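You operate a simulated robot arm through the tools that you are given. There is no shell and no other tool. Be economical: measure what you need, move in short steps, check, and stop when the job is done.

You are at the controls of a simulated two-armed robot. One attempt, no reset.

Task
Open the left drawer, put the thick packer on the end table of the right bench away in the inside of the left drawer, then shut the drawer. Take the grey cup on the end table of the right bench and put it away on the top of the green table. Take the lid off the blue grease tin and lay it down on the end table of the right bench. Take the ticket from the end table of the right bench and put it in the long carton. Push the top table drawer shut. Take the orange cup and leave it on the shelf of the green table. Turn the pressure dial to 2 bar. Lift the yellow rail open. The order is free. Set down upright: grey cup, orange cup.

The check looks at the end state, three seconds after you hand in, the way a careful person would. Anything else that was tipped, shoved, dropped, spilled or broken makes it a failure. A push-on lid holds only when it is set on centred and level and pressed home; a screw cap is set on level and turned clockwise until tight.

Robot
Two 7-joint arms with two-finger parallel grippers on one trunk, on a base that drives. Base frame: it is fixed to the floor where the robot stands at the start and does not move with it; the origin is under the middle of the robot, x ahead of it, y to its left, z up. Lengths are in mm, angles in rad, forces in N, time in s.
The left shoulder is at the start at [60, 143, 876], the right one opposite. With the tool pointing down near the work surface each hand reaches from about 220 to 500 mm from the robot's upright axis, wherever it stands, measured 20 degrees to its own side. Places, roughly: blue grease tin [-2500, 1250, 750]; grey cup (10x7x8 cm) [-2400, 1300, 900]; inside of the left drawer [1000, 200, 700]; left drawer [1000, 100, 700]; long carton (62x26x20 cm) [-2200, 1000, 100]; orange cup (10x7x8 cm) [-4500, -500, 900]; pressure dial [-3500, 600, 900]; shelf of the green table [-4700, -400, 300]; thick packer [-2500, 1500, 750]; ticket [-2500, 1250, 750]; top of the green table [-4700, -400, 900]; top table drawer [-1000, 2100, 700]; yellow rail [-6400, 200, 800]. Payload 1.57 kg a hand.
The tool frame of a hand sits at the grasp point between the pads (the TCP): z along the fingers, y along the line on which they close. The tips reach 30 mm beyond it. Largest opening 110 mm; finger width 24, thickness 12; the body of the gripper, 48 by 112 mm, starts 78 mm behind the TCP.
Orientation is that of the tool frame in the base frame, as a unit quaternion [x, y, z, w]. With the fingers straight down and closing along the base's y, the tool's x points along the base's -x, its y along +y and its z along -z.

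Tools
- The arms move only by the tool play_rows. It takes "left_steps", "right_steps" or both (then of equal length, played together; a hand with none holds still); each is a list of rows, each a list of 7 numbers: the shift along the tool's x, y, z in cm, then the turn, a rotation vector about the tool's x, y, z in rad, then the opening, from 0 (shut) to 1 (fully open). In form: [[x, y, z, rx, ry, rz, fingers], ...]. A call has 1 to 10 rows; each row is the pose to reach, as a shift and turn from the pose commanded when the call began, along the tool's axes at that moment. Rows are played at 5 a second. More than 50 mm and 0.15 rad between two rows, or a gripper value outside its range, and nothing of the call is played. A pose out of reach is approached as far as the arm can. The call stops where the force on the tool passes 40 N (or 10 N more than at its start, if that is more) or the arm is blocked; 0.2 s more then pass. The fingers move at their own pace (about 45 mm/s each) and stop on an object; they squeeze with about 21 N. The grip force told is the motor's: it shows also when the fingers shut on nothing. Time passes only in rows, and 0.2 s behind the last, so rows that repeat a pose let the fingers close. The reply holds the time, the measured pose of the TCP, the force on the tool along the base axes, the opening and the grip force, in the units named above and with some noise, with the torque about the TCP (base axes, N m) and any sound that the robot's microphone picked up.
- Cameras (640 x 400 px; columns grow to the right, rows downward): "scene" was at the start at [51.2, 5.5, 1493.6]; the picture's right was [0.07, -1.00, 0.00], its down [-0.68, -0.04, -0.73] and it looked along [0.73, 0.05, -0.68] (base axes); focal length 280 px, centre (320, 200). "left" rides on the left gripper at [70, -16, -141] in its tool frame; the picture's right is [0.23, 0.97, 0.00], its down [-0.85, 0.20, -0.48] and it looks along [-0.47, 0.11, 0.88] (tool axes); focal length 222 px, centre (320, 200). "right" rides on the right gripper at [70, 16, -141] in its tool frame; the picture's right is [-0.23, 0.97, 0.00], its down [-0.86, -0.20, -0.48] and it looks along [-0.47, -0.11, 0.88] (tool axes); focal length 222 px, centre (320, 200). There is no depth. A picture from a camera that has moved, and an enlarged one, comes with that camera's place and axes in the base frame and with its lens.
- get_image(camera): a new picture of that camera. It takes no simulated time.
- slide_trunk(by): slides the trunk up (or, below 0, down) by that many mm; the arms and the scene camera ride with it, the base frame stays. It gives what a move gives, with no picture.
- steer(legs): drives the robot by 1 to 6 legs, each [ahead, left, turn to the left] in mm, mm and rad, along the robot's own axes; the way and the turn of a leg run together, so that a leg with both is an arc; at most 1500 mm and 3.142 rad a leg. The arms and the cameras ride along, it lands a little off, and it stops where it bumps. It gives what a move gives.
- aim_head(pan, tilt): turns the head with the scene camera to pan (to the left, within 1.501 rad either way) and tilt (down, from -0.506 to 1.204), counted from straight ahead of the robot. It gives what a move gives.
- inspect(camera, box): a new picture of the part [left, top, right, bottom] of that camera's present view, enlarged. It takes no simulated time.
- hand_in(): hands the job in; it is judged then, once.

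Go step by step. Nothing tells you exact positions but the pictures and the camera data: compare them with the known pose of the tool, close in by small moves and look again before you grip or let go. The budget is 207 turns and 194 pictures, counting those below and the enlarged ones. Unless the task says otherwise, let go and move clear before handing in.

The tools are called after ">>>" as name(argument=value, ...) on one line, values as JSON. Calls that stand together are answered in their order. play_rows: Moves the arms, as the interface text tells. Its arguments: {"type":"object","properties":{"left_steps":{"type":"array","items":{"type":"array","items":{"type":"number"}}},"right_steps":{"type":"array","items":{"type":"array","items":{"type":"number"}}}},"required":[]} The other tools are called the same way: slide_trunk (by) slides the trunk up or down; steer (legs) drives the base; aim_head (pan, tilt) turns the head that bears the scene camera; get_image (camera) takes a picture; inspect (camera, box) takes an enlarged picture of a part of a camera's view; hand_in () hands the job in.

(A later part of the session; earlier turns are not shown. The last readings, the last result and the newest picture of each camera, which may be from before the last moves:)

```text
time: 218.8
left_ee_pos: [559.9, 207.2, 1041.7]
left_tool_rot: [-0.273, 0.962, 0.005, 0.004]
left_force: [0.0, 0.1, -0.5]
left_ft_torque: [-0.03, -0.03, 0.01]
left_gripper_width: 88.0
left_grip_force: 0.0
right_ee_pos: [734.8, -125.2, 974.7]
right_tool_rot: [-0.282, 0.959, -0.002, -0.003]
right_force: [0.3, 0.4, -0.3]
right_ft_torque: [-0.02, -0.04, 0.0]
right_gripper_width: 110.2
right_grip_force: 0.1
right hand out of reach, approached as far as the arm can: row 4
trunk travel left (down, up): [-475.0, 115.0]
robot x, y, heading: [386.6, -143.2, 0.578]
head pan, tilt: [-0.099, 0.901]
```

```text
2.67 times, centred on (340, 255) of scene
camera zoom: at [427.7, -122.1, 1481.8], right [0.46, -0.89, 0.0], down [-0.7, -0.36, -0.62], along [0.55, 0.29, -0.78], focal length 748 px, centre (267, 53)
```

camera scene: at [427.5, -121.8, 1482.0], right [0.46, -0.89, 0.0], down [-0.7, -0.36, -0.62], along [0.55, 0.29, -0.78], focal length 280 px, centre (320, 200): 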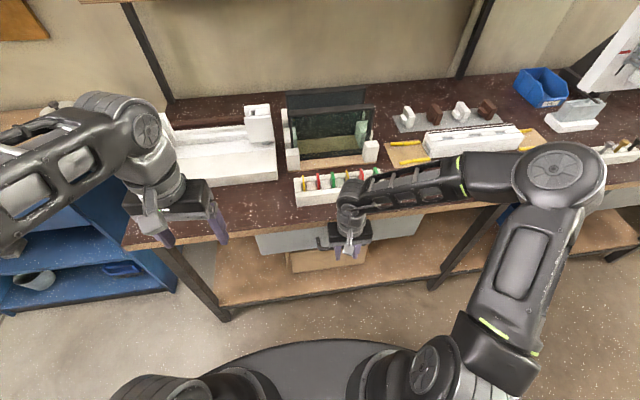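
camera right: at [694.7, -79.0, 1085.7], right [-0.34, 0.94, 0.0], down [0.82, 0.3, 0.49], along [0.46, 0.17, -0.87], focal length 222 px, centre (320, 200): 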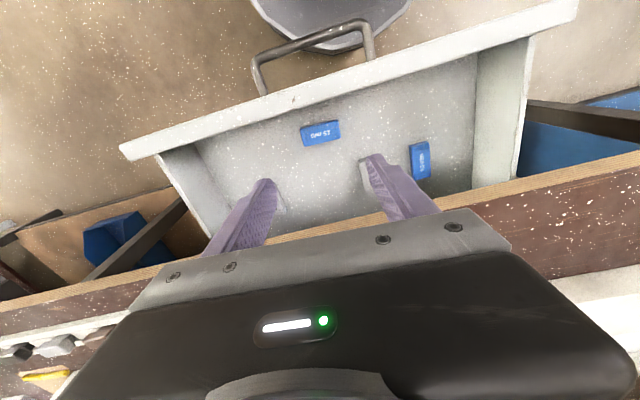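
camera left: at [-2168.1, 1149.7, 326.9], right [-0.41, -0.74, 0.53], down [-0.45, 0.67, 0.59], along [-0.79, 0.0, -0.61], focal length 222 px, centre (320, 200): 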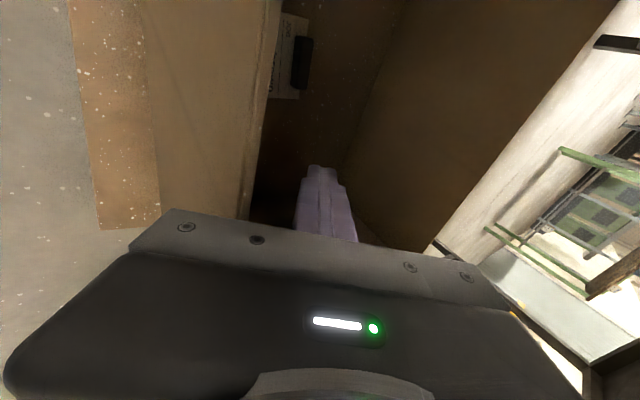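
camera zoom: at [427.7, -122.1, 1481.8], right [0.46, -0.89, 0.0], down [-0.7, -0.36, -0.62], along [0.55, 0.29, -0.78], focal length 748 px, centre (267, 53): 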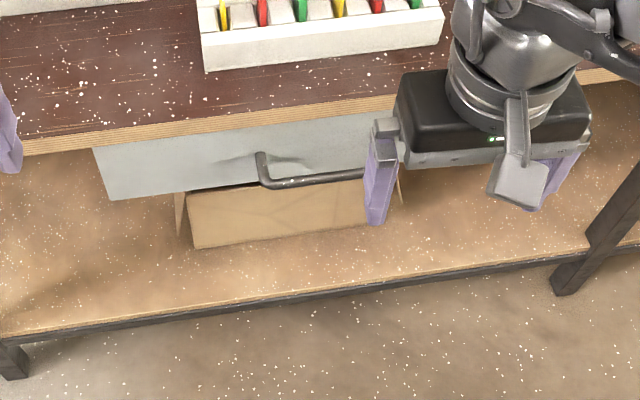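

The drawer is shut. I now go back to the end table for the grey cup.

>>> slide_trunk(by=110)

>>> steer(legs=[[-540, 0, 0], [0, 0, 1.687], [1475, 0, 0], [1440, 0, 0], [0, 0, 1.471]])

>>> aim_head(pan=0.1, tilt=0.8)

>>> get_image(camera="scene")

```text
time: 220.2
left_ee_pos: [561.8, 207.0, 1151.7]
left_tool_rot: [-0.273, 0.962, 0.006, 0.004]
left_force: [-0.2, -0.9, 0.2]
left_ft_torque: [0.01, 0.03, 0.01]
left_gripper_width: 87.9
left_grip_force: 0.0
right_ee_pos: [735.8, -124.5, 1084.7]
right_tool_rot: [-0.281, 0.96, -0.003, -0.004]
right_force: [0.8, -0.5, 0.2]
right_ft_torque: [-0.02, 0.02, -0.02]
right_gripper_width: 109.9
right_grip_force: 0.0
trunk travel left (down, up): [-585.0, 5.0]
robot x, y, heading: [385.4, -140.4, 0.579]
head pan, tilt: [-0.099, 0.901]
```

```text
time: 244.8
left_ee_pos: [-2100.8, 1458.2, 1151.1]
left_tool_rot: [0.956, 0.292, -0.005, 0.006]
left_force: [-1.1, 0.3, -0.6]
left_ft_torque: [-0.01, 0.0, -0.02]
left_gripper_width: 88.0
left_grip_force: 0.1
right_ee_pos: [-2287.4, 1783.6, 1084.0]
right_tool_rot: [0.954, 0.3, 0.004, -0.003]
right_force: [-0.6, 0.0, 0.6]
right_ft_torque: [0.0, 0.05, 0.01]
right_gripper_width: 110.2
right_grip_force: 0.0
trunk travel left (down, up): [-585.0, 5.0]
robot x, y, heading: [-1940.5, 1811.7, -2.523]
head pan, tilt: [-0.099, 0.901]
```

```text
time: 245.6
left_ee_pos: [-2100.1, 1459.0, 1151.0]
left_tool_rot: [0.957, 0.291, -0.004, 0.005]
left_force: [0.7, -0.1, -0.5]
left_ft_torque: [-0.03, -0.02, -0.02]
left_gripper_width: 87.9
left_grip_force: 0.1
right_ee_pos: [-2287.1, 1783.5, 1084.8]
right_tool_rot: [0.954, 0.3, 0.003, -0.003]
right_force: [0.8, 0.4, 0.5]
right_ft_torque: [0.01, 0.0, -0.04]
right_gripper_width: 109.8
right_grip_force: 0.1
trunk travel left (down, up): [-585.0, 5.0]
robot x, y, heading: [-1939.4, 1808.2, -2.523]
head pan, tilt: [0.099, 0.799]
```

```text
80 pictures are left
camera scene: at [-1977.6, 1777.0, 1599.7], right [-0.66, 0.75, 0.0], down [0.54, 0.47, -0.7], along [-0.53, -0.46, -0.72], focal length 280 px, centre (320, 200)
```

scene: 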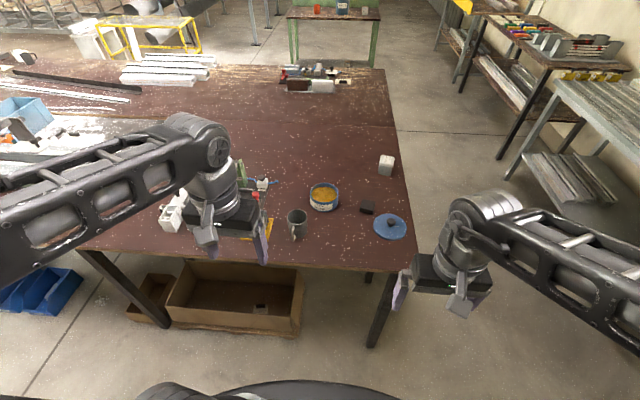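

Everything's in order there. I drive up and bring the left hand over the cup.

>>> steer(legs=[[205, 0, -0.02]])

>>> play_rows(left_steps=[[-3, -2, 2, 0, 0, 0, 1], [-6, -4, 4, 0, 0, 0, 1], [-9, -6, 6, 0, 0, 0, 1], [-9, -6, 9, 0, 0, 0, 1]])

>>> get_image(camera="left")

>>> get_image(camera="scene")

```text
time: 247.2
left_ee_pos: [-2277.6, 1343.4, 1150.3]
left_tool_rot: [0.96, 0.28, -0.004, 0.004]
left_force: [-0.1, -1.2, -0.2]
left_ft_torque: [0.0, -0.04, 0.02]
left_gripper_width: 88.0
left_grip_force: 0.0
right_ee_pos: [-2456.7, 1673.9, 1085.5]
right_tool_rot: [0.957, 0.289, 0.003, -0.003]
right_force: [0.4, -0.1, 0.3]
right_ft_torque: [0.0, -0.02, -0.02]
right_gripper_width: 110.0
right_grip_force: 0.1
trunk travel left (down, up): [-585.0, 5.0]
robot x, y, heading: [-2109.2, 1698.1, -2.545]
head pan, tilt: [0.099, 0.799]
```

```text
time: 248.2
left_ee_pos: [-2383.8, 1348.3, 1059.3]
left_tool_rot: [0.959, 0.282, -0.006, 0.004]
left_force: [-0.1, -0.5, -0.7]
left_ft_torque: [-0.02, 0.02, -0.01]
left_gripper_width: 109.8
left_grip_force: 0.0
right_ee_pos: [-2454.8, 1674.0, 1085.2]
right_tool_rot: [0.957, 0.289, 0.003, -0.003]
right_force: [0.0, 0.7, 0.1]
right_ft_torque: [0.01, 0.01, 0.0]
right_gripper_width: 109.9
right_grip_force: 0.1
trunk travel left (down, up): [-585.0, 5.0]
robot x, y, heading: [-2112.4, 1694.7, -2.545]
head pan, tilt: [0.099, 0.799]
```

```text
79 pictures are left
camera left: at [-2334.0, 1400.7, 1200.5], right [0.72, -0.7, 0.0], down [-0.61, -0.62, 0.49], along [-0.34, -0.35, -0.87], focal length 222 px, centre (320, 200)
```

left: 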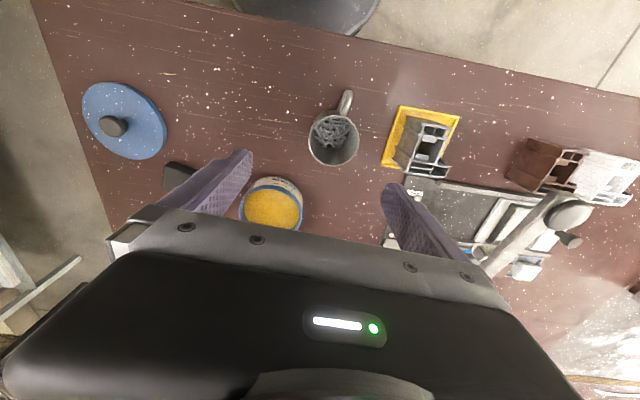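

```text
78 pictures are left
camera scene: at [-2146.0, 1660.6, 1599.8], right [-0.64, 0.77, 0.0], down [0.55, 0.46, -0.7], along [-0.54, -0.45, -0.72], focal length 280 px, centre (320, 200)
```

scene: 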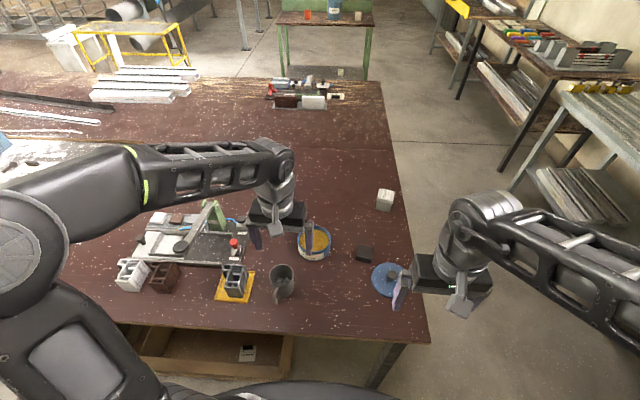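

>>> play_rows(left_steps=[[0.3, 0.7, 2, 0.004, 0.014, 0, 0.85], [0.5, 1.4, 5, 0.004, 0.014, 0, 0.82], [0.5, 1.4, 8, 0.004, 0.014, 0, 0.82]])

>>> get_image(camera="left")

>>> inspect(camera="scene", box=[200, 190, 340, 320])

```text
time: 249.0
left_ee_pos: [-2374.7, 1336.7, 981.8]
left_tool_rot: [0.96, 0.281, 0.002, 0.001]
left_force: [-0.5, -0.5, -0.3]
left_ft_torque: [-0.01, 0.03, 0.0]
left_gripper_width: 90.3
left_grip_force: 0.0
right_ee_pos: [-2456.4, 1674.2, 1084.0]
right_tool_rot: [0.957, 0.29, 0.004, -0.003]
right_force: [-0.8, -0.5, -0.7]
right_ft_torque: [-0.01, 0.03, -0.03]
right_gripper_width: 110.0
right_grip_force: 0.1
trunk travel left (down, up): [-585.0, 5.0]
robot x, y, heading: [-2107.9, 1695.9, -2.545]
head pan, tilt: [0.099, 0.799]
```

```text
77 pictures are left
camera left: at [-2325.5, 1387.6, 1123.8], right [0.72, -0.7, 0.0], down [-0.61, -0.63, 0.48], along [-0.33, -0.34, -0.88], focal length 222 px, centre (320, 200)
```

left: 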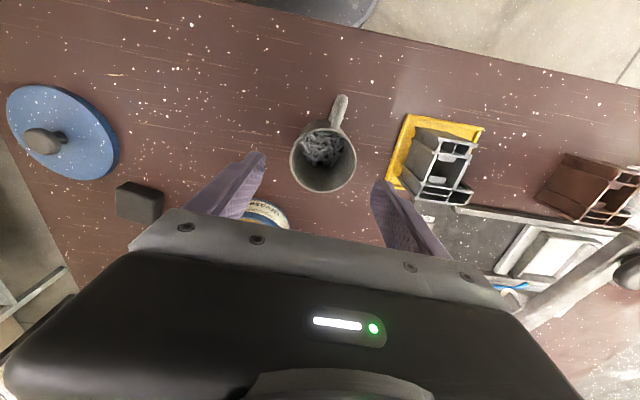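

```text
3.08 times, centred on (270, 255) of scene
camera zoom: at [-2147.2, 1660.4, 1599.7], right [-0.64, 0.77, 0.0], down [0.55, 0.46, -0.7], along [-0.53, -0.45, -0.72], focal length 863 px, centre (474, 31)
```

zoom: 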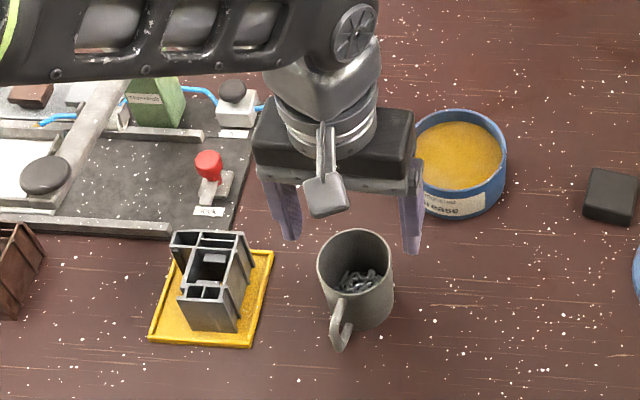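

>>> play_rows(left_steps=[[0.5, 0.2, 2.5, 0, 0, 0, 0.82], [0.5, 0.2, 5.5, 0, 0, 0, 0.82], [0.5, 0.2, 8, 0, 0, 0, 0.82], [0.5, 0.2, 9.3, 0, 0, 0, 0.82]])

>>> get_image(camera="left")

>>> inspect(camera="scene", box=[200, 190, 340, 320])

```text
time: 250.0
left_ee_pos: [-2366.8, 1337.2, 887.0]
left_tool_rot: [0.96, 0.281, 0.002, 0.001]
left_force: [-0.2, 0.2, -0.1]
left_ft_torque: [-0.01, 0.01, 0.02]
left_gripper_width: 90.1
left_grip_force: 0.0
right_ee_pos: [-2454.5, 1673.6, 1085.8]
right_tool_rot: [0.957, 0.29, 0.004, -0.003]
right_force: [0.0, 0.1, -1.1]
right_ft_torque: [-0.02, 0.0, -0.02]
right_gripper_width: 109.9
right_grip_force: 0.1
trunk travel left (down, up): [-585.0, 5.0]
robot x, y, heading: [-2107.7, 1692.8, -2.547]
head pan, tilt: [0.099, 0.799]
```

```text
75 pictures are left
camera left: at [-2318.2, 1388.7, 1030.1], right [0.72, -0.7, 0.0], down [-0.62, -0.63, 0.48], along [-0.33, -0.34, -0.88], focal length 222 px, centre (320, 200)
```

left: 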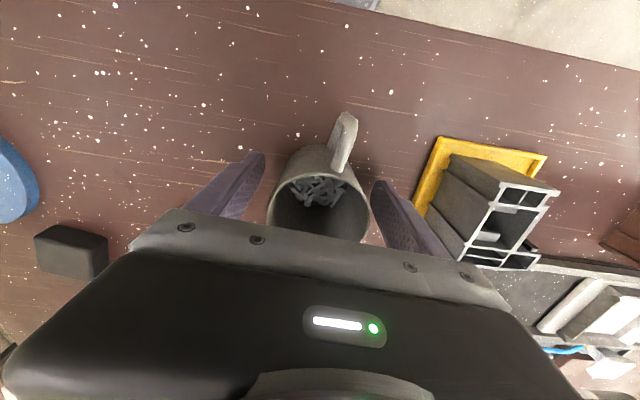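

```text
3.08 times, centred on (270, 255) of scene
camera zoom: at [-2146.8, 1660.7, 1599.7], right [-0.64, 0.77, 0.0], down [0.55, 0.46, -0.7], along [-0.53, -0.45, -0.72], focal length 863 px, centre (474, 31)
```

zoom: 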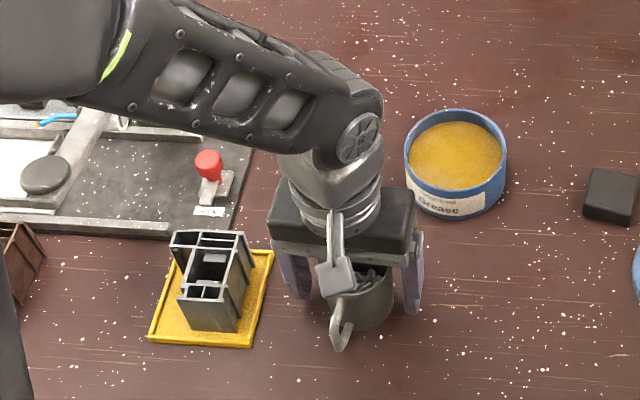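

>>> play_rows(left_steps=[[0.5, 0, 0, 0, 0, 0, 0.82], [0.5, 0, 0, 0, 0, 0, 0], [0.5, 0, 0, 0, 0, 0, 0], [0.5, 0, 0, 0, 0, 0, 0], [0.5, 0, 0, 0, 0, 0, 0]])

>>> get_image(camera="left")

```text
time: 251.2
left_ee_pos: [-2363.7, 1340.7, 888.1]
left_tool_rot: [0.96, 0.281, 0.002, 0.002]
left_force: [-0.4, -0.1, -0.3]
left_ft_torque: [0.02, 0.04, 0.03]
left_gripper_width: 64.3
left_grip_force: 21.3
right_ee_pos: [-2455.6, 1673.9, 1085.2]
right_tool_rot: [0.957, 0.29, 0.003, -0.003]
right_force: [-0.1, 0.3, 0.1]
right_ft_torque: [0.01, 0.0, 0.0]
right_gripper_width: 110.1
right_grip_force: 0.1
trunk travel left (down, up): [-585.0, 5.0]
robot x, y, heading: [-2108.7, 1694.4, -2.543]
head pan, tilt: [0.099, 0.799]
```

```text
73 pictures are left
camera left: at [-2314.8, 1391.4, 1030.4], right [0.72, -0.7, 0.0], down [-0.61, -0.63, 0.48], along [-0.33, -0.34, -0.88], focal length 222 px, centre (320, 200)
```

left: 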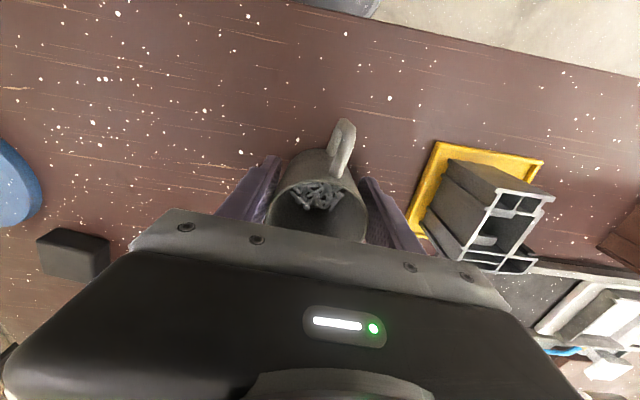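

Cup gripped (64 mm). I lift it, strafe right past the end of the table and then drive along the corridor beside the bench end.

>>> play_rows(left_steps=[[0, 0, -2, 0, 0, 0, 0], [0, 0, -5, 0, 0, 0, 0], [0, 0, -8, 0, 0, 0, 0], [0, 0, -11, 0, 0, 0, 0], [0, 0, -14, 0, 0, 0, 0]])

>>> get_image(camera="left")

>>> steer(legs=[[-60, -735, 0]])

>>> aim_head(pan=0, tilt=0.4)

>>> get_image(camera="scene")

```text
time: 252.4
left_ee_pos: [-2361.7, 1339.4, 1030.8]
left_tool_rot: [0.96, 0.28, 0.002, 0.001]
left_force: [0.3, 0.0, -1.4]
left_ft_torque: [-0.01, 0.0, -0.04]
left_gripper_width: 63.8
left_grip_force: 20.8
right_ee_pos: [-2455.4, 1674.8, 1083.6]
right_tool_rot: [0.957, 0.29, 0.003, -0.002]
right_force: [-0.1, 0.2, -0.2]
right_ft_torque: [0.01, 0.0, -0.01]
right_gripper_width: 109.8
right_grip_force: 0.0
trunk travel left (down, up): [-585.0, 5.0]
robot x, y, heading: [-2107.1, 1696.7, -2.543]
head pan, tilt: [0.099, 0.799]
```

```text
72 pictures are left
camera left: at [-2312.6, 1392.0, 1172.4], right [0.72, -0.7, 0.0], down [-0.61, -0.63, 0.48], along [-0.33, -0.34, -0.88], focal length 222 px, centre (320, 200)
```

left: 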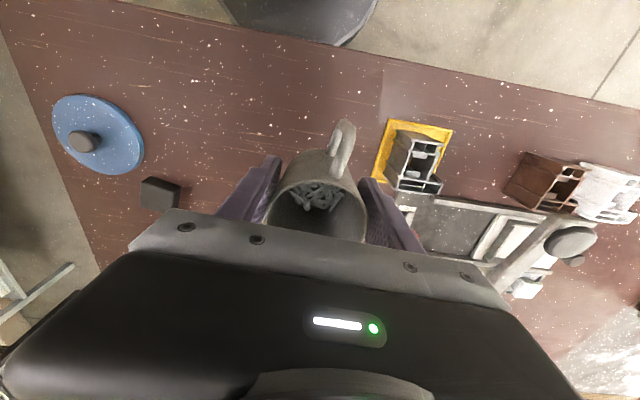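

```text
time: 256.3
left_ee_pos: [-2717.6, 1973.1, 1030.5]
left_tool_rot: [0.961, 0.278, 0.003, 0.001]
left_force: [-0.6, -0.3, -0.7]
left_ft_torque: [0.02, -0.01, 0.0]
left_gripper_width: 64.0
left_grip_force: 21.1
right_ee_pos: [-2808.9, 2308.2, 1084.8]
right_tool_rot: [0.958, 0.288, 0.003, -0.003]
right_force: [-0.9, 0.2, 0.1]
right_ft_torque: [-0.02, -0.01, 0.03]
right_gripper_width: 109.9
right_grip_force: 0.0
trunk travel left (down, up): [-585.0, 5.0]
robot x, y, heading: [-2463.6, 2328.9, -2.553]
head pan, tilt: [0.099, 0.799]
```

```text
time: 257.2
left_ee_pos: [-2717.3, 1974.1, 1030.2]
left_tool_rot: [0.961, 0.278, 0.002, 0.002]
left_force: [0.8, 0.2, -1.5]
left_ft_torque: [0.0, -0.02, 0.03]
left_gripper_width: 63.8
left_grip_force: 21.1
right_ee_pos: [-2808.0, 2307.6, 1084.9]
right_tool_rot: [0.958, 0.287, 0.004, -0.003]
right_force: [1.0, 0.5, 0.2]
right_ft_torque: [-0.03, -0.02, 0.0]
right_gripper_width: 110.0
right_grip_force: 0.1
trunk travel left (down, up): [-585.0, 5.0]
robot x, y, heading: [-2459.9, 2325.7, -2.552]
head pan, tilt: [0.0, 0.4]
```

```text
71 pictures are left
camera scene: at [-2514.7, 2292.3, 1634.7], right [-0.56, 0.83, 0.0], down [0.32, 0.22, -0.92], along [-0.76, -0.51, -0.39], focal length 280 px, centre (320, 200)
```

scene: 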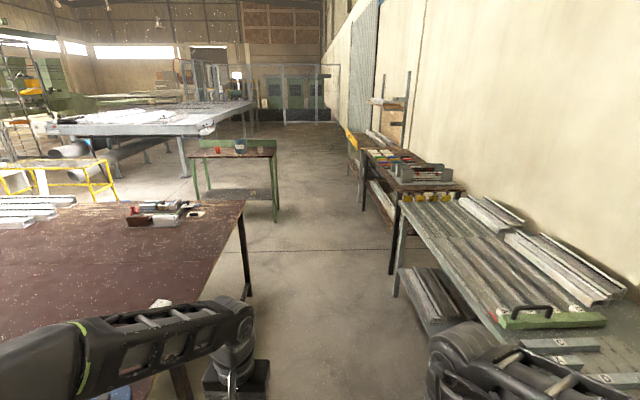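

The corridor is clear. I drive along it, around the far corner of the bench, toward the green table.

>>> steer(legs=[[1000, -40, 0], [1000, 0, 0], [0, 0, 0.838], [1050, 0, 0], [0, 0, -0.686]])

>>> aim_head(pan=0, tilt=0.6)

>>> get_image(camera="scene")

```text
time: 276.4
left_ee_pos: [-4535.8, -213.3, 1030.3]
left_tool_rot: [0.94, 0.342, 0.002, 0.001]
left_force: [0.0, 0.1, -1.4]
left_ft_torque: [0.01, -0.04, 0.0]
left_gripper_width: 62.7
left_grip_force: 20.7
right_ee_pos: [-4670.0, 106.0, 1085.2]
right_tool_rot: [0.937, 0.35, 0.004, -0.004]
right_force: [-0.9, 0.3, 0.1]
right_ft_torque: [0.01, -0.01, -0.02]
right_gripper_width: 110.1
right_grip_force: 0.0
trunk travel left (down, up): [-585.0, 5.0]
robot x, y, heading: [-4331.1, 172.3, -2.417]
head pan, tilt: [0.0, 0.4]
```

```text
time: 277.1
left_ee_pos: [-4535.2, -213.1, 1030.8]
left_tool_rot: [0.939, 0.343, 0.001, 0.001]
left_force: [0.2, 0.8, -0.9]
left_ft_torque: [0.0, 0.01, 0.02]
left_gripper_width: 63.1
left_grip_force: 20.5
right_ee_pos: [-4669.9, 104.4, 1085.2]
right_tool_rot: [0.937, 0.35, 0.003, -0.003]
right_force: [-0.2, -0.3, 1.0]
right_ft_torque: [0.02, 0.04, -0.03]
right_gripper_width: 110.1
right_grip_force: 0.0
trunk travel left (down, up): [-585.0, 5.0]
robot x, y, heading: [-4328.1, 171.1, -2.41]
head pan, tilt: [0.0, 0.6]
```

```text
70 pictures are left
camera scene: at [-4374.0, 132.6, 1616.6], right [-0.66, 0.75, 0.0], down [0.42, 0.37, -0.83], along [-0.62, -0.55, -0.56], focal length 280 px, centre (320, 200)
```

scene: 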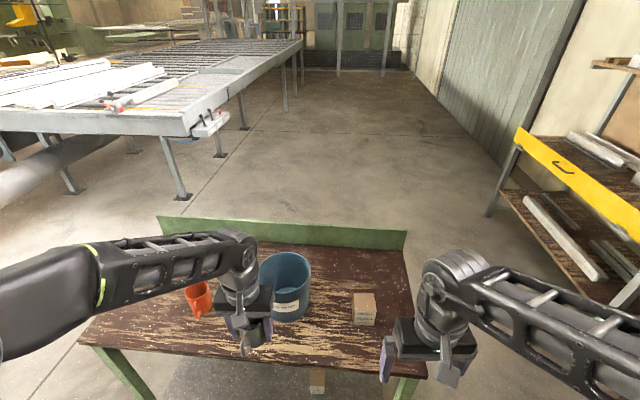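

I see the orange cup left, bucket in the middle and small box right on the green table. The gap between bucket and box is free for the grey cup; I square up and shift right.

>>> steer(legs=[[0, 0, -0.1], [0, -140, 0], [60, 0, 0]])

>>> aim_head(pan=0.1, tilt=0.9)

>>> get_image(camera="scene")

>>> get_image(camera="left")

```text
time: 279.6
left_ee_pos: [-4704.6, -113.1, 1029.3]
left_tool_rot: [0.956, 0.294, 0.003, 0.001]
left_force: [-0.5, 0.2, -0.8]
left_ft_torque: [0.05, -0.06, 0.0]
left_gripper_width: 63.2
left_grip_force: 21.1
right_ee_pos: [-4808.0, 217.6, 1085.6]
right_tool_rot: [0.953, 0.304, 0.004, -0.004]
right_force: [-0.5, -0.5, 0.1]
right_ft_torque: [0.03, -0.05, 0.0]
right_gripper_width: 109.9
right_grip_force: 0.1
trunk travel left (down, up): [-585.0, 5.0]
robot x, y, heading: [-4459.6, 250.7, -2.52]
head pan, tilt: [0.0, 0.6]
```

```text
time: 280.4
left_ee_pos: [-4703.6, -111.7, 1030.0]
left_tool_rot: [0.956, 0.295, 0.001, 0.001]
left_force: [-1.3, 0.2, -1.1]
left_ft_torque: [-0.01, 0.01, -0.03]
left_gripper_width: 63.0
left_grip_force: 20.9
right_ee_pos: [-4806.6, 218.1, 1084.4]
right_tool_rot: [0.953, 0.304, 0.004, -0.004]
right_force: [-0.1, -0.9, 0.0]
right_ft_torque: [0.02, 0.01, -0.02]
right_gripper_width: 109.7
right_grip_force: 0.1
trunk travel left (down, up): [-585.0, 5.0]
robot x, y, heading: [-4460.4, 246.9, -2.516]
head pan, tilt: [0.099, 0.901]
```

```text
69 pictures are left
camera scene: at [-4493.6, 217.6, 1591.9], right [-0.66, 0.75, 0.0], down [0.59, 0.52, -0.62], along [-0.47, -0.41, -0.78], focal length 280 px, centre (320, 200)
```

scene: 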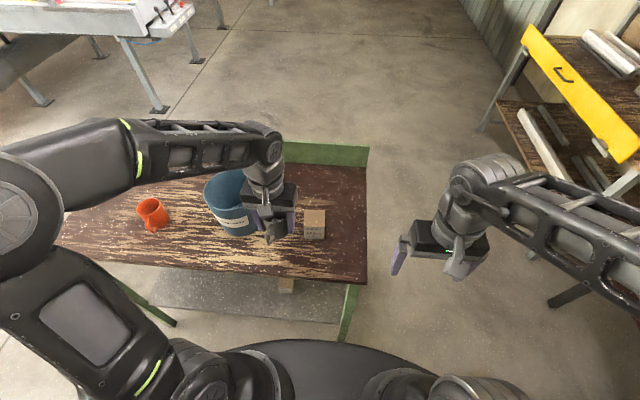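

```text
68 pictures are left
camera left: at [-4655.7, -59.4, 1171.8], right [0.74, -0.68, 0.0], down [-0.6, -0.65, 0.48], along [-0.32, -0.35, -0.88], focal length 222 px, centre (320, 200)
```

left: 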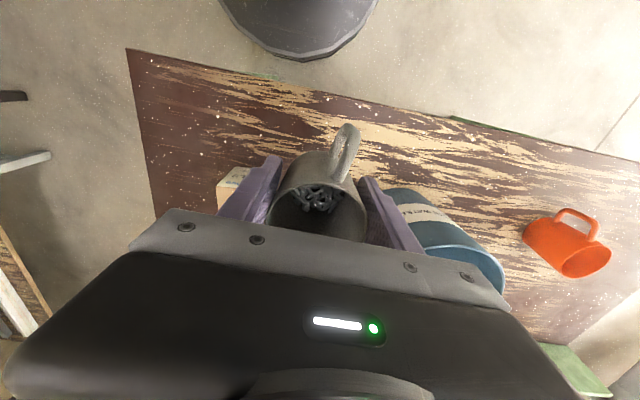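

Table top is ≈870–890. The hand is over a free spot between bucket and box, so I lower the cup carefully.

>>> play_rows(left_steps=[[0, 0, 3, 0, 0, 0, 0], [0, 0, 6, 0, 0, 0, 0], [0, 0, 8, 0, 0, 0, 0], [0, 0, 9, 0, 0, 0, 0]])

>>> inspect(camera="scene", box=[180, 140, 380, 300])

>>> get_image(camera="left")

```text
time: 281.4
left_ee_pos: [-4702.1, -112.7, 940.2]
left_tool_rot: [0.955, 0.296, 0.002, 0.001]
left_force: [-0.8, -0.4, -0.7]
left_ft_torque: [0.02, -0.02, 0.01]
left_gripper_width: 63.0
left_grip_force: 20.7
right_ee_pos: [-4806.6, 218.3, 1083.7]
right_tool_rot: [0.953, 0.304, 0.004, -0.003]
right_force: [1.2, 0.1, -0.2]
right_ft_torque: [-0.04, 0.0, 0.01]
right_gripper_width: 110.0
right_grip_force: 0.0
trunk travel left (down, up): [-585.0, 5.0]
robot x, y, heading: [-4460.0, 249.0, -2.516]
head pan, tilt: [0.099, 0.901]
```

```text
2.50 times, centred on (280, 220) of scene
camera zoom: at [-4493.5, 217.6, 1591.8], right [-0.66, 0.75, 0.0], down [0.59, 0.52, -0.62], along [-0.46, -0.41, -0.78], focal length 701 px, centre (420, 150)
```

zoom: 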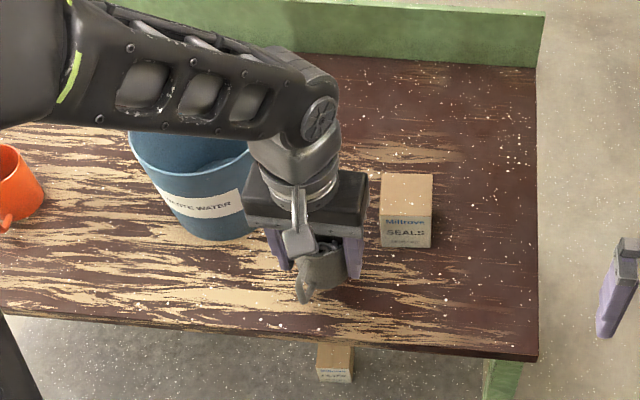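

```text
66 pictures are left
camera left: at [-4655.2, -59.5, 1081.3], right [0.74, -0.68, 0.0], down [-0.6, -0.65, 0.48], along [-0.32, -0.35, -0.88], focal length 222 px, centre (320, 200)
```

left: 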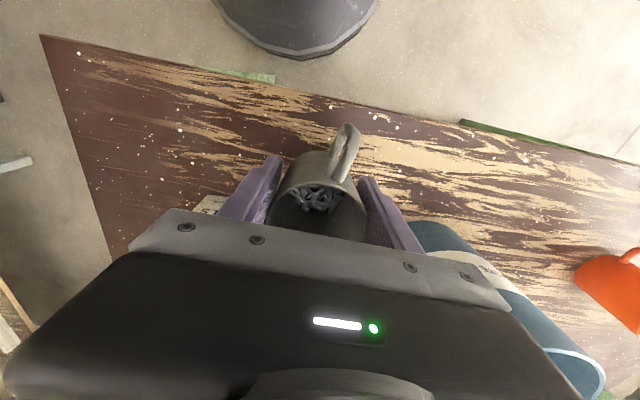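

>>> play_rows(left_steps=[[0, 0, 0.6, 0, 0, 0, 0], [0, 0, 1.2, 0, 0, 0, 0], [0, 0, 1.8, 0, 0, 0, 0], [0, 0, 2.4, 0, 0, 0, 0]])

```text
time: 282.4
left_ee_pos: [-4702.9, -112.7, 915.1]
left_tool_rot: [0.955, 0.295, 0.002, 0.0]
left_force: [-0.2, -0.3, -0.7]
left_ft_torque: [0.01, -0.01, 0.03]
left_gripper_width: 62.5
left_grip_force: 20.8
right_ee_pos: [-4805.3, 217.5, 1085.4]
right_tool_rot: [0.953, 0.304, 0.003, -0.003]
right_force: [-1.2, -0.3, 0.4]
right_ft_torque: [0.02, 0.01, 0.01]
right_gripper_width: 109.7
right_grip_force: 0.0
trunk travel left (down, up): [-585.0, 5.0]
robot x, y, heading: [-4459.1, 246.9, -2.518]
head pan, tilt: [0.099, 0.901]
```

>>> play_rows(left_steps=[[0, 0, 0.5, 0, 0, 0, 0], [0, 0, 1.0, 0, 0, 0, 0], [0, 0, 1.5, 0, 0, 0, 0], [0, 0, 2.0, 0, 0, 0, 0], [0, 0, 2.4, 0, 0, 0, 0]])

>>> inspect(camera="scene", box=[230, 190, 330, 260])

```text
time: 283.4
left_ee_pos: [-4703.3, -113.1, 899.4]
left_tool_rot: [0.956, 0.294, -0.002, 0.002]
left_force: [7.3, 2.5, 22.0]
left_ft_torque: [0.28, 0.26, -0.09]
left_gripper_width: 62.0
left_grip_force: 20.5
right_ee_pos: [-4804.9, 219.1, 1084.2]
right_tool_rot: [0.953, 0.304, 0.003, -0.001]
right_force: [0.9, 0.4, -0.8]
right_ft_torque: [-0.02, -0.03, 0.01]
right_gripper_width: 110.3
right_grip_force: 0.0
trunk travel left (down, up): [-585.0, 5.0]
robot x, y, heading: [-4456.5, 248.9, -2.514]
head pan, tilt: [0.099, 0.901]
stopped in row 5 (left hand): the force on the tool passed its limit at 45 N (the readings are from after the stop); the commanded pose is now the measured one
```

```text
5.71 times, centred on (280, 225) of scene
camera zoom: at [-4491.4, 219.2, 1592.0], right [-0.66, 0.75, 0.0], down [0.59, 0.52, -0.62], along [-0.47, -0.41, -0.78], focal length 1602 px, centre (549, 57)
```

zoom: 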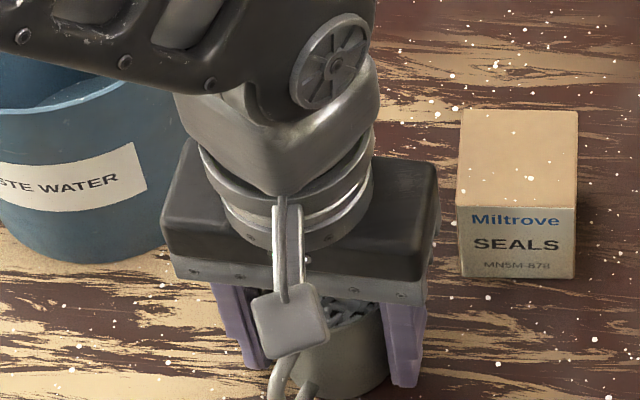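

The cup stands on the table. I open and lift straight up.

>>> play_rows(left_steps=[[0, 0, -0.15, 0, 0, 0, 0.66], [0, 0, -0.15, 0, 0, 0, 0.78], [0, 0, -0.15, 0, 0, 0, 0.8], [0, 0, -3, 0, 0, 0, 0.8], [0, 0, -7, 0, 0, 0, 0.8], [0, 0, -11, 0, 0, 0, 0.8], [0, 0, -15, 0, 0, 0, 0.8], [0, 0, -18, 0, 0, 0, 0.8]])

>>> get_image(camera="left")

>>> get_image(camera="scene")

```text
time: 285.2
left_ee_pos: [-4703.4, -112.7, 1077.2]
left_tool_rot: [0.955, 0.295, 0.001, 0.002]
left_force: [-0.1, -0.1, 0.2]
left_ft_torque: [0.03, 0.0, -0.01]
left_gripper_width: 88.0
left_grip_force: 0.0
right_ee_pos: [-4806.5, 218.6, 1083.6]
right_tool_rot: [0.953, 0.304, 0.004, -0.002]
right_force: [0.8, -0.1, -0.2]
right_ft_torque: [0.02, 0.0, 0.03]
right_gripper_width: 110.0
right_grip_force: 0.1
trunk travel left (down, up): [-585.0, 5.0]
robot x, y, heading: [-4457.0, 252.1, -2.515]
head pan, tilt: [0.099, 0.901]
```

```text
64 pictures are left
camera left: at [-4654.8, -59.7, 1218.7], right [0.74, -0.68, 0.0], down [-0.6, -0.64, 0.48], along [-0.32, -0.36, -0.88], focal length 222 px, centre (320, 200)
```

left: 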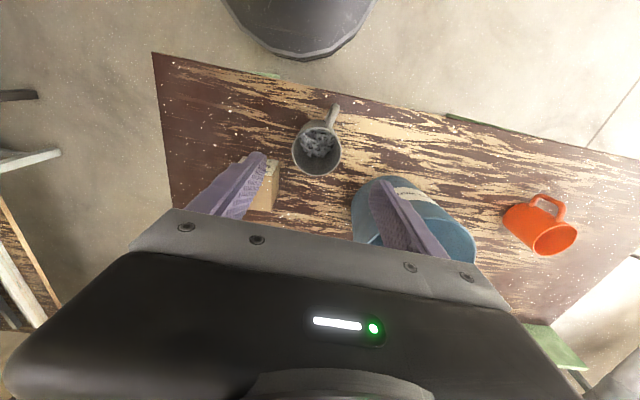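

```text
63 pictures are left
camera scene: at [-4493.0, 217.9, 1591.8], right [-0.66, 0.75, 0.0], down [0.59, 0.52, -0.62], along [-0.46, -0.41, -0.78], focal length 280 px, centre (320, 200)
```

scene: 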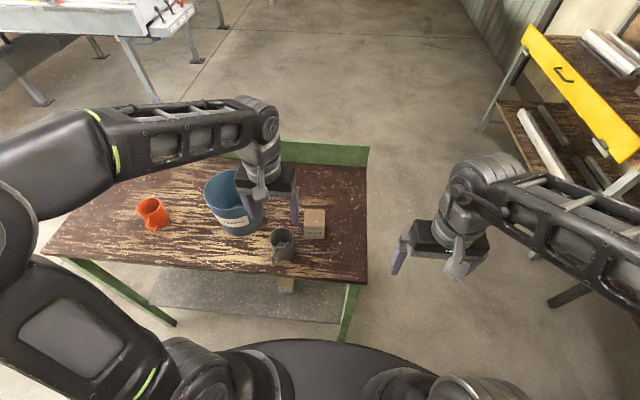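

Grey cup stands upright. Next the orange cup at ≈[-4525,-494]: I raise the hand, back off, strafe left and approach.

>>> play_rows(left_steps=[[0, 0, -4, 0, 0, 0, 0.9], [0, 0, -7, 0, 0, 0, 1]])

>>> steer(legs=[[-200, 0, 0], [0, 414, 0], [230, 0, 0]])

>>> get_image(camera="scene")

>>> get_image(camera="left")

```text
time: 285.8
left_ee_pos: [-4703.3, -110.7, 1148.3]
left_tool_rot: [0.956, 0.294, 0.0, 0.003]
left_force: [0.5, -0.2, 0.0]
left_ft_torque: [0.0, 0.0, 0.01]
left_gripper_width: 110.1
left_grip_force: 0.1
right_ee_pos: [-4807.0, 218.7, 1084.9]
right_tool_rot: [0.953, 0.303, 0.004, -0.003]
right_force: [-0.6, -0.5, -1.0]
right_ft_torque: [0.02, 0.0, 0.0]
right_gripper_width: 109.9
right_grip_force: 0.0
trunk travel left (down, up): [-585.0, 5.0]
robot x, y, heading: [-4463.8, 252.7, -2.513]
head pan, tilt: [0.099, 0.901]
```

```text
time: 290.9
left_ee_pos: [-4482.6, -464.0, 1147.3]
left_tool_rot: [0.955, 0.295, 0.001, 0.002]
left_force: [0.4, 0.4, 0.4]
left_ft_torque: [0.03, -0.04, -0.03]
left_gripper_width: 110.0
left_grip_force: 0.0
right_ee_pos: [-4585.7, -134.8, 1084.5]
right_tool_rot: [0.952, 0.305, 0.004, -0.003]
right_force: [-0.4, -0.2, -0.4]
right_ft_torque: [-0.01, 0.0, 0.01]
right_gripper_width: 109.9
right_grip_force: 0.0
trunk travel left (down, up): [-585.0, 5.0]
robot x, y, heading: [-4239.1, -100.4, -2.515]
head pan, tilt: [0.099, 0.901]
```

```text
62 pictures are left
camera scene: at [-4273.4, -134.7, 1591.7], right [-0.66, 0.75, 0.0], down [0.59, 0.52, -0.62], along [-0.46, -0.41, -0.78], focal length 280 px, centre (320, 200)
```

scene: 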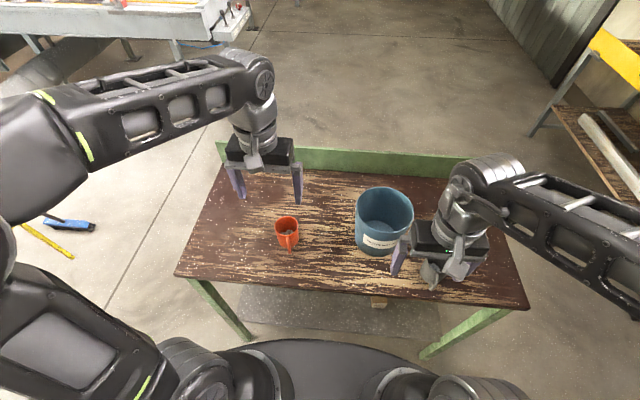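

```text
61 pictures are left
camera left: at [-4435.5, -411.1, 1289.5], right [0.74, -0.68, 0.0], down [-0.59, -0.65, 0.48], along [-0.32, -0.36, -0.88], focal length 222 px, centre (320, 200)
```

left: 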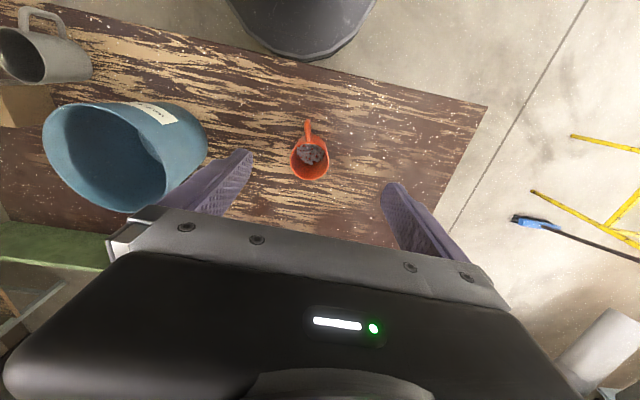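

>>> play_rows(left_steps=[[-1.5, -0.2, 3, 0, 0, 0, 0.85], [-3, -0.4, 6, 0, 0, 0, 0.85], [-4.4, -0.6, 9, 0, 0, 0, 0.82], [-4.4, -0.6, 13, 0, 0, 0, 0.82]])

>>> get_image(camera="left")

```text
time: 291.9
left_ee_pos: [-4522.4, -483.3, 1019.9]
left_tool_rot: [0.955, 0.296, -0.001, 0.002]
left_force: [0.5, 0.0, -0.1]
left_ft_torque: [0.02, 0.0, -0.01]
left_gripper_width: 90.2
left_grip_force: 0.0
right_ee_pos: [-4585.4, -133.7, 1084.7]
right_tool_rot: [0.953, 0.304, 0.004, -0.003]
right_force: [0.2, 0.2, 0.1]
right_ft_torque: [0.01, -0.02, 0.02]
right_gripper_width: 110.1
right_grip_force: 0.1
trunk travel left (down, up): [-585.0, 5.0]
robot x, y, heading: [-4238.6, -100.8, -2.511]
head pan, tilt: [0.099, 0.901]
```

```text
60 pictures are left
camera left: at [-4474.5, -430.4, 1160.1], right [0.74, -0.68, 0.0], down [-0.59, -0.65, 0.48], along [-0.32, -0.36, -0.88], focal length 222 px, centre (320, 200)
```

left: 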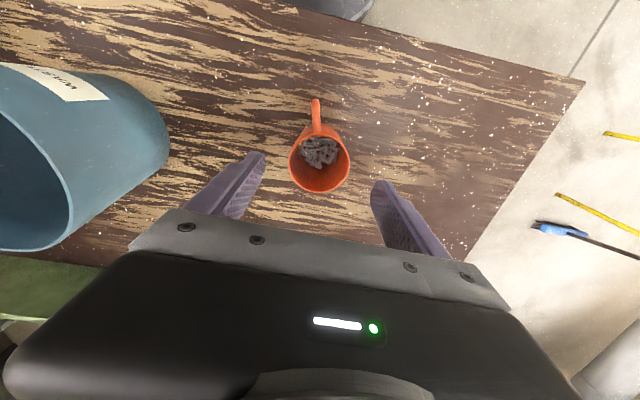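

>>> play_rows(left_steps=[[-0.2, 0, 4, 0, 0, 0, 0.82], [-0.2, 0, 8, 0, 0, 0, 0.82], [-0.2, 0, 11.6, 0, 0, 0, 0.82]])

>>> get_image(camera="left")

```text
time: 292.7
left_ee_pos: [-4526.3, -484.7, 902.8]
left_tool_rot: [0.955, 0.296, 0.0, 0.002]
left_force: [-0.4, -0.5, -0.3]
left_ft_torque: [0.02, -0.06, -0.03]
left_gripper_width: 90.0
left_grip_force: 0.0
right_ee_pos: [-4584.9, -133.6, 1084.6]
right_tool_rot: [0.952, 0.305, 0.004, -0.003]
right_force: [-0.9, -0.2, 0.0]
right_ft_torque: [0.01, 0.02, 0.01]
right_gripper_width: 110.0
right_grip_force: 0.0
trunk travel left (down, up): [-585.0, 5.0]
robot x, y, heading: [-4242.5, -102.1, -2.512]
head pan, tilt: [0.099, 0.901]
```

```text
59 pictures are left
camera left: at [-4478.5, -433.1, 1043.2], right [0.74, -0.68, 0.0], down [-0.59, -0.65, 0.48], along [-0.32, -0.36, -0.88], focal length 222 px, centre (320, 200)
```

left: 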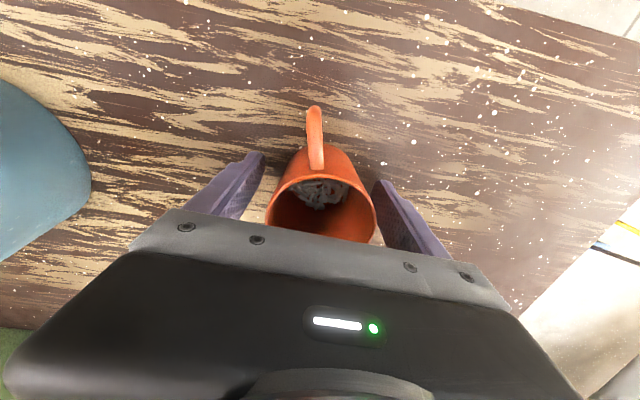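

>>> play_rows(left_steps=[[0.3, 0, 0, 0, 0, 0, 0.6], [0.3, 0, 0, 0, 0, 0, 0], [0.3, 0, 0, 0, 0, 0, 0], [0.3, 0, 0, 0, 0, 0, 0], [0.3, 0, -2, 0, 0, 0, 0], [0.3, 0, -5, 0, 0, 0, 0], [0.3, 0, -9, 0, 0, 0, 0], [0.3, 0, -12, 0, 0, 0, 0]])

>>> get_image(camera="left")

```text
time: 294.5
left_ee_pos: [-4521.1, -482.5, 1024.4]
left_tool_rot: [0.955, 0.296, 0.001, 0.001]
left_force: [0.0, -0.4, -0.8]
left_ft_torque: [0.01, -0.03, 0.01]
left_gripper_width: 61.5
left_grip_force: 20.6
right_ee_pos: [-4585.0, -131.4, 1085.2]
right_tool_rot: [0.952, 0.306, 0.004, -0.003]
right_force: [-0.5, -0.7, 0.4]
right_ft_torque: [0.0, 0.02, 0.0]
right_gripper_width: 110.3
right_grip_force: 0.1
trunk travel left (down, up): [-585.0, 5.0]
robot x, y, heading: [-4240.3, -103.4, -2.511]
head pan, tilt: [0.099, 0.901]
```

```text
58 pictures are left
camera left: at [-4473.6, -429.3, 1165.2], right [0.74, -0.68, 0.0], down [-0.59, -0.65, 0.48], along [-0.32, -0.36, -0.88], focal length 222 px, centre (320, 200)
```

left: 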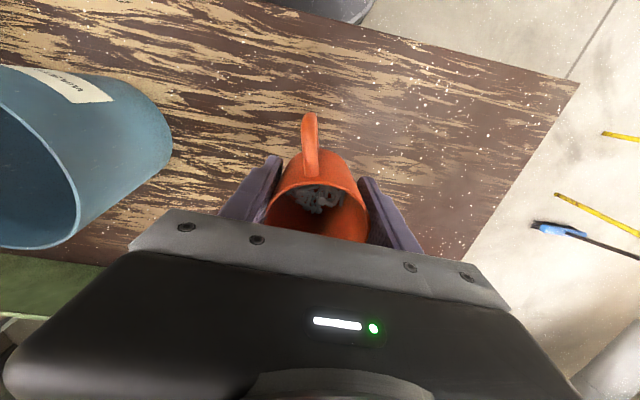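

Orange cup held. I back off, lower the trunk and look at the shelf.

>>> steer(legs=[[-400, 0, 0]])

>>> slide_trunk(by=-400)

>>> slide_trunk(by=-120)

>>> aim_head(pan=0, tilt=0.6)

>>> get_image(camera="scene")

```text
time: 297.0
left_ee_pos: [-4205.1, -249.1, 1023.9]
left_tool_rot: [0.956, 0.292, 0.0, 0.002]
left_force: [0.8, -0.3, -0.2]
left_ft_torque: [0.01, -0.03, 0.0]
left_gripper_width: 61.3
left_grip_force: 20.7
right_ee_pos: [-4264.9, 99.8, 1085.4]
right_tool_rot: [0.954, 0.301, 0.003, -0.003]
right_force: [0.7, 0.3, 0.1]
right_ft_torque: [-0.05, 0.02, 0.02]
right_gripper_width: 110.1
right_grip_force: 0.0
trunk travel left (down, up): [-585.0, 5.0]
robot x, y, heading: [-3916.8, 128.8, -2.519]
head pan, tilt: [0.099, 0.901]
```

```text
time: 300.8
left_ee_pos: [-4204.0, -251.1, 623.6]
left_tool_rot: [0.957, 0.291, -0.001, 0.002]
left_force: [0.2, 0.2, -2.1]
left_ft_torque: [0.01, 0.03, 0.01]
left_gripper_width: 61.3
left_grip_force: 21.0
right_ee_pos: [-4266.4, 99.8, 684.4]
right_tool_rot: [0.954, 0.301, 0.003, -0.003]
right_force: [0.1, -0.5, 0.5]
right_ft_torque: [-0.04, 0.02, 0.0]
right_gripper_width: 110.2
right_grip_force: 0.1
trunk travel left (down, up): [-185.0, 405.0]
robot x, y, heading: [-3919.7, 127.7, -2.524]
head pan, tilt: [0.099, 0.901]
```

```text
time: 302.3
left_ee_pos: [-4204.5, -249.3, 503.5]
left_tool_rot: [0.957, 0.292, 0.0, 0.002]
left_force: [-1.0, 0.6, -1.4]
left_ft_torque: [-0.01, -0.02, -0.01]
left_gripper_width: 61.2
left_grip_force: 21.0
right_ee_pos: [-4265.3, 98.8, 564.5]
right_tool_rot: [0.954, 0.3, 0.002, -0.003]
right_force: [0.5, 0.1, -0.3]
right_ft_torque: [0.03, 0.01, -0.02]
right_gripper_width: 109.8
right_grip_force: 0.0
trunk travel left (down, up): [-65.0, 525.0]
robot x, y, heading: [-3922.4, 130.2, -2.518]
head pan, tilt: [0.099, 0.901]
```

```text
time: 303.1
left_ee_pos: [-4205.7, -250.1, 502.6]
left_tool_rot: [0.957, 0.291, 0.0, 0.002]
left_force: [0.0, -0.6, -0.5]
left_ft_torque: [0.02, -0.01, 0.0]
left_gripper_width: 61.3
left_grip_force: 21.5
right_ee_pos: [-4266.5, 99.5, 564.3]
right_tool_rot: [0.954, 0.3, 0.004, -0.002]
right_force: [-0.3, 0.3, 0.0]
right_ft_torque: [-0.03, 0.01, 0.01]
right_gripper_width: 110.1
right_grip_force: 0.1
trunk travel left (down, up): [-65.0, 525.0]
robot x, y, heading: [-3919.5, 127.3, -2.522]
head pan, tilt: [0.0, 0.6]
```

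```text
57 pictures are left
camera scene: at [-3967.9, 94.8, 1096.5], right [-0.58, 0.81, 0.0], down [0.46, 0.33, -0.82], along [-0.67, -0.48, -0.57], focal length 280 px, centre (320, 200)
```

scene: 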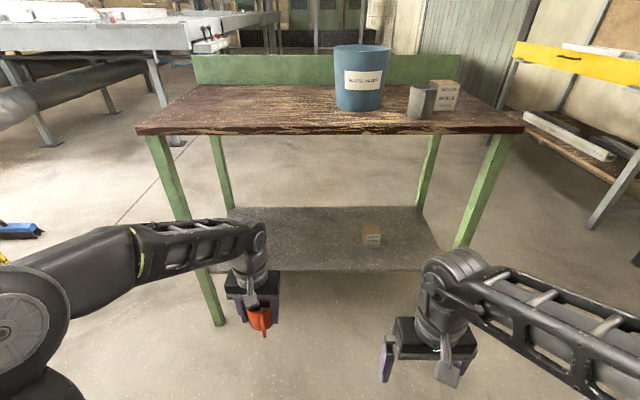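

The shelf lies under the table, its front ~9 cm behind the table edge. I lower the trunk fully, shift right to stay off the leg and drive partly in.

>>> slide_trunk(by=-55)

>>> steer(legs=[[0, -80, 0], [260, 0, 0]])

>>> get_image(camera="scene")

>>> get_image(camera="left")

```text
time: 304.1
left_ee_pos: [-4204.0, -249.9, 449.9]
left_tool_rot: [0.956, 0.292, 0.0, 0.001]
left_force: [0.9, 0.2, -1.1]
left_ft_torque: [0.04, 0.01, 0.0]
left_gripper_width: 60.7
left_grip_force: 21.6
right_ee_pos: [-4264.9, 98.8, 510.1]
right_tool_rot: [0.954, 0.301, 0.004, -0.003]
right_force: [-0.3, 0.0, 0.1]
right_ft_torque: [-0.01, 0.0, -0.01]
right_gripper_width: 110.2
right_grip_force: 0.0
trunk travel left (down, up): [-10.0, 580.0]
robot x, y, heading: [-3918.2, 132.8, -2.523]
head pan, tilt: [0.0, 0.6]
```

```text
time: 306.6
left_ee_pos: [-4466.6, -338.8, 447.2]
left_tool_rot: [0.956, 0.293, 0.0, 0.002]
left_force: [-0.3, 0.0, -1.1]
left_ft_torque: [0.01, -0.02, -0.02]
left_gripper_width: 61.1
left_grip_force: 21.3
right_ee_pos: [-4528.0, 10.7, 509.3]
right_tool_rot: [0.953, 0.303, 0.003, -0.003]
right_force: [0.4, -0.3, 0.0]
right_ft_torque: [0.0, 0.02, 0.01]
right_gripper_width: 110.0
right_grip_force: 0.1
trunk travel left (down, up): [-10.0, 580.0]
robot x, y, heading: [-4179.3, 40.3, -2.52]
head pan, tilt: [0.0, 0.6]
```

```text
56 pictures are left
camera scene: at [-4230.8, 6.8, 1041.6], right [-0.58, 0.81, 0.0], down [0.46, 0.33, -0.83], along [-0.67, -0.48, -0.56], focal length 280 px, centre (320, 200)
```

scene: 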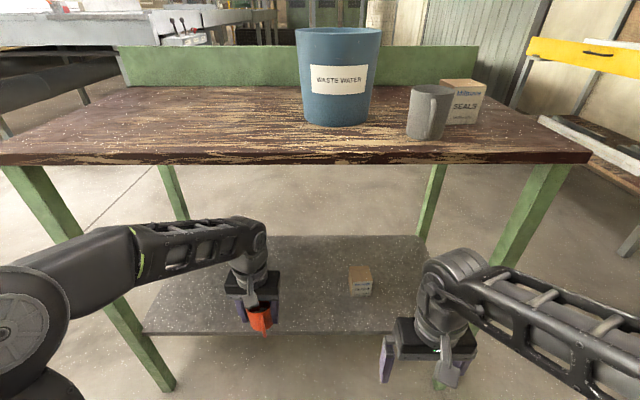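

```text
55 pictures are left
camera left: at [-4418.5, -286.2, 590.0], right [0.73, -0.68, 0.0], down [-0.6, -0.64, 0.48], along [-0.32, -0.35, -0.88], focal length 222 px, centre (320, 200)
```

left: 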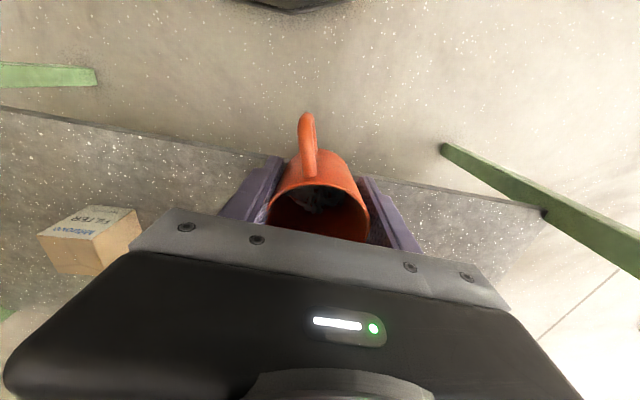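

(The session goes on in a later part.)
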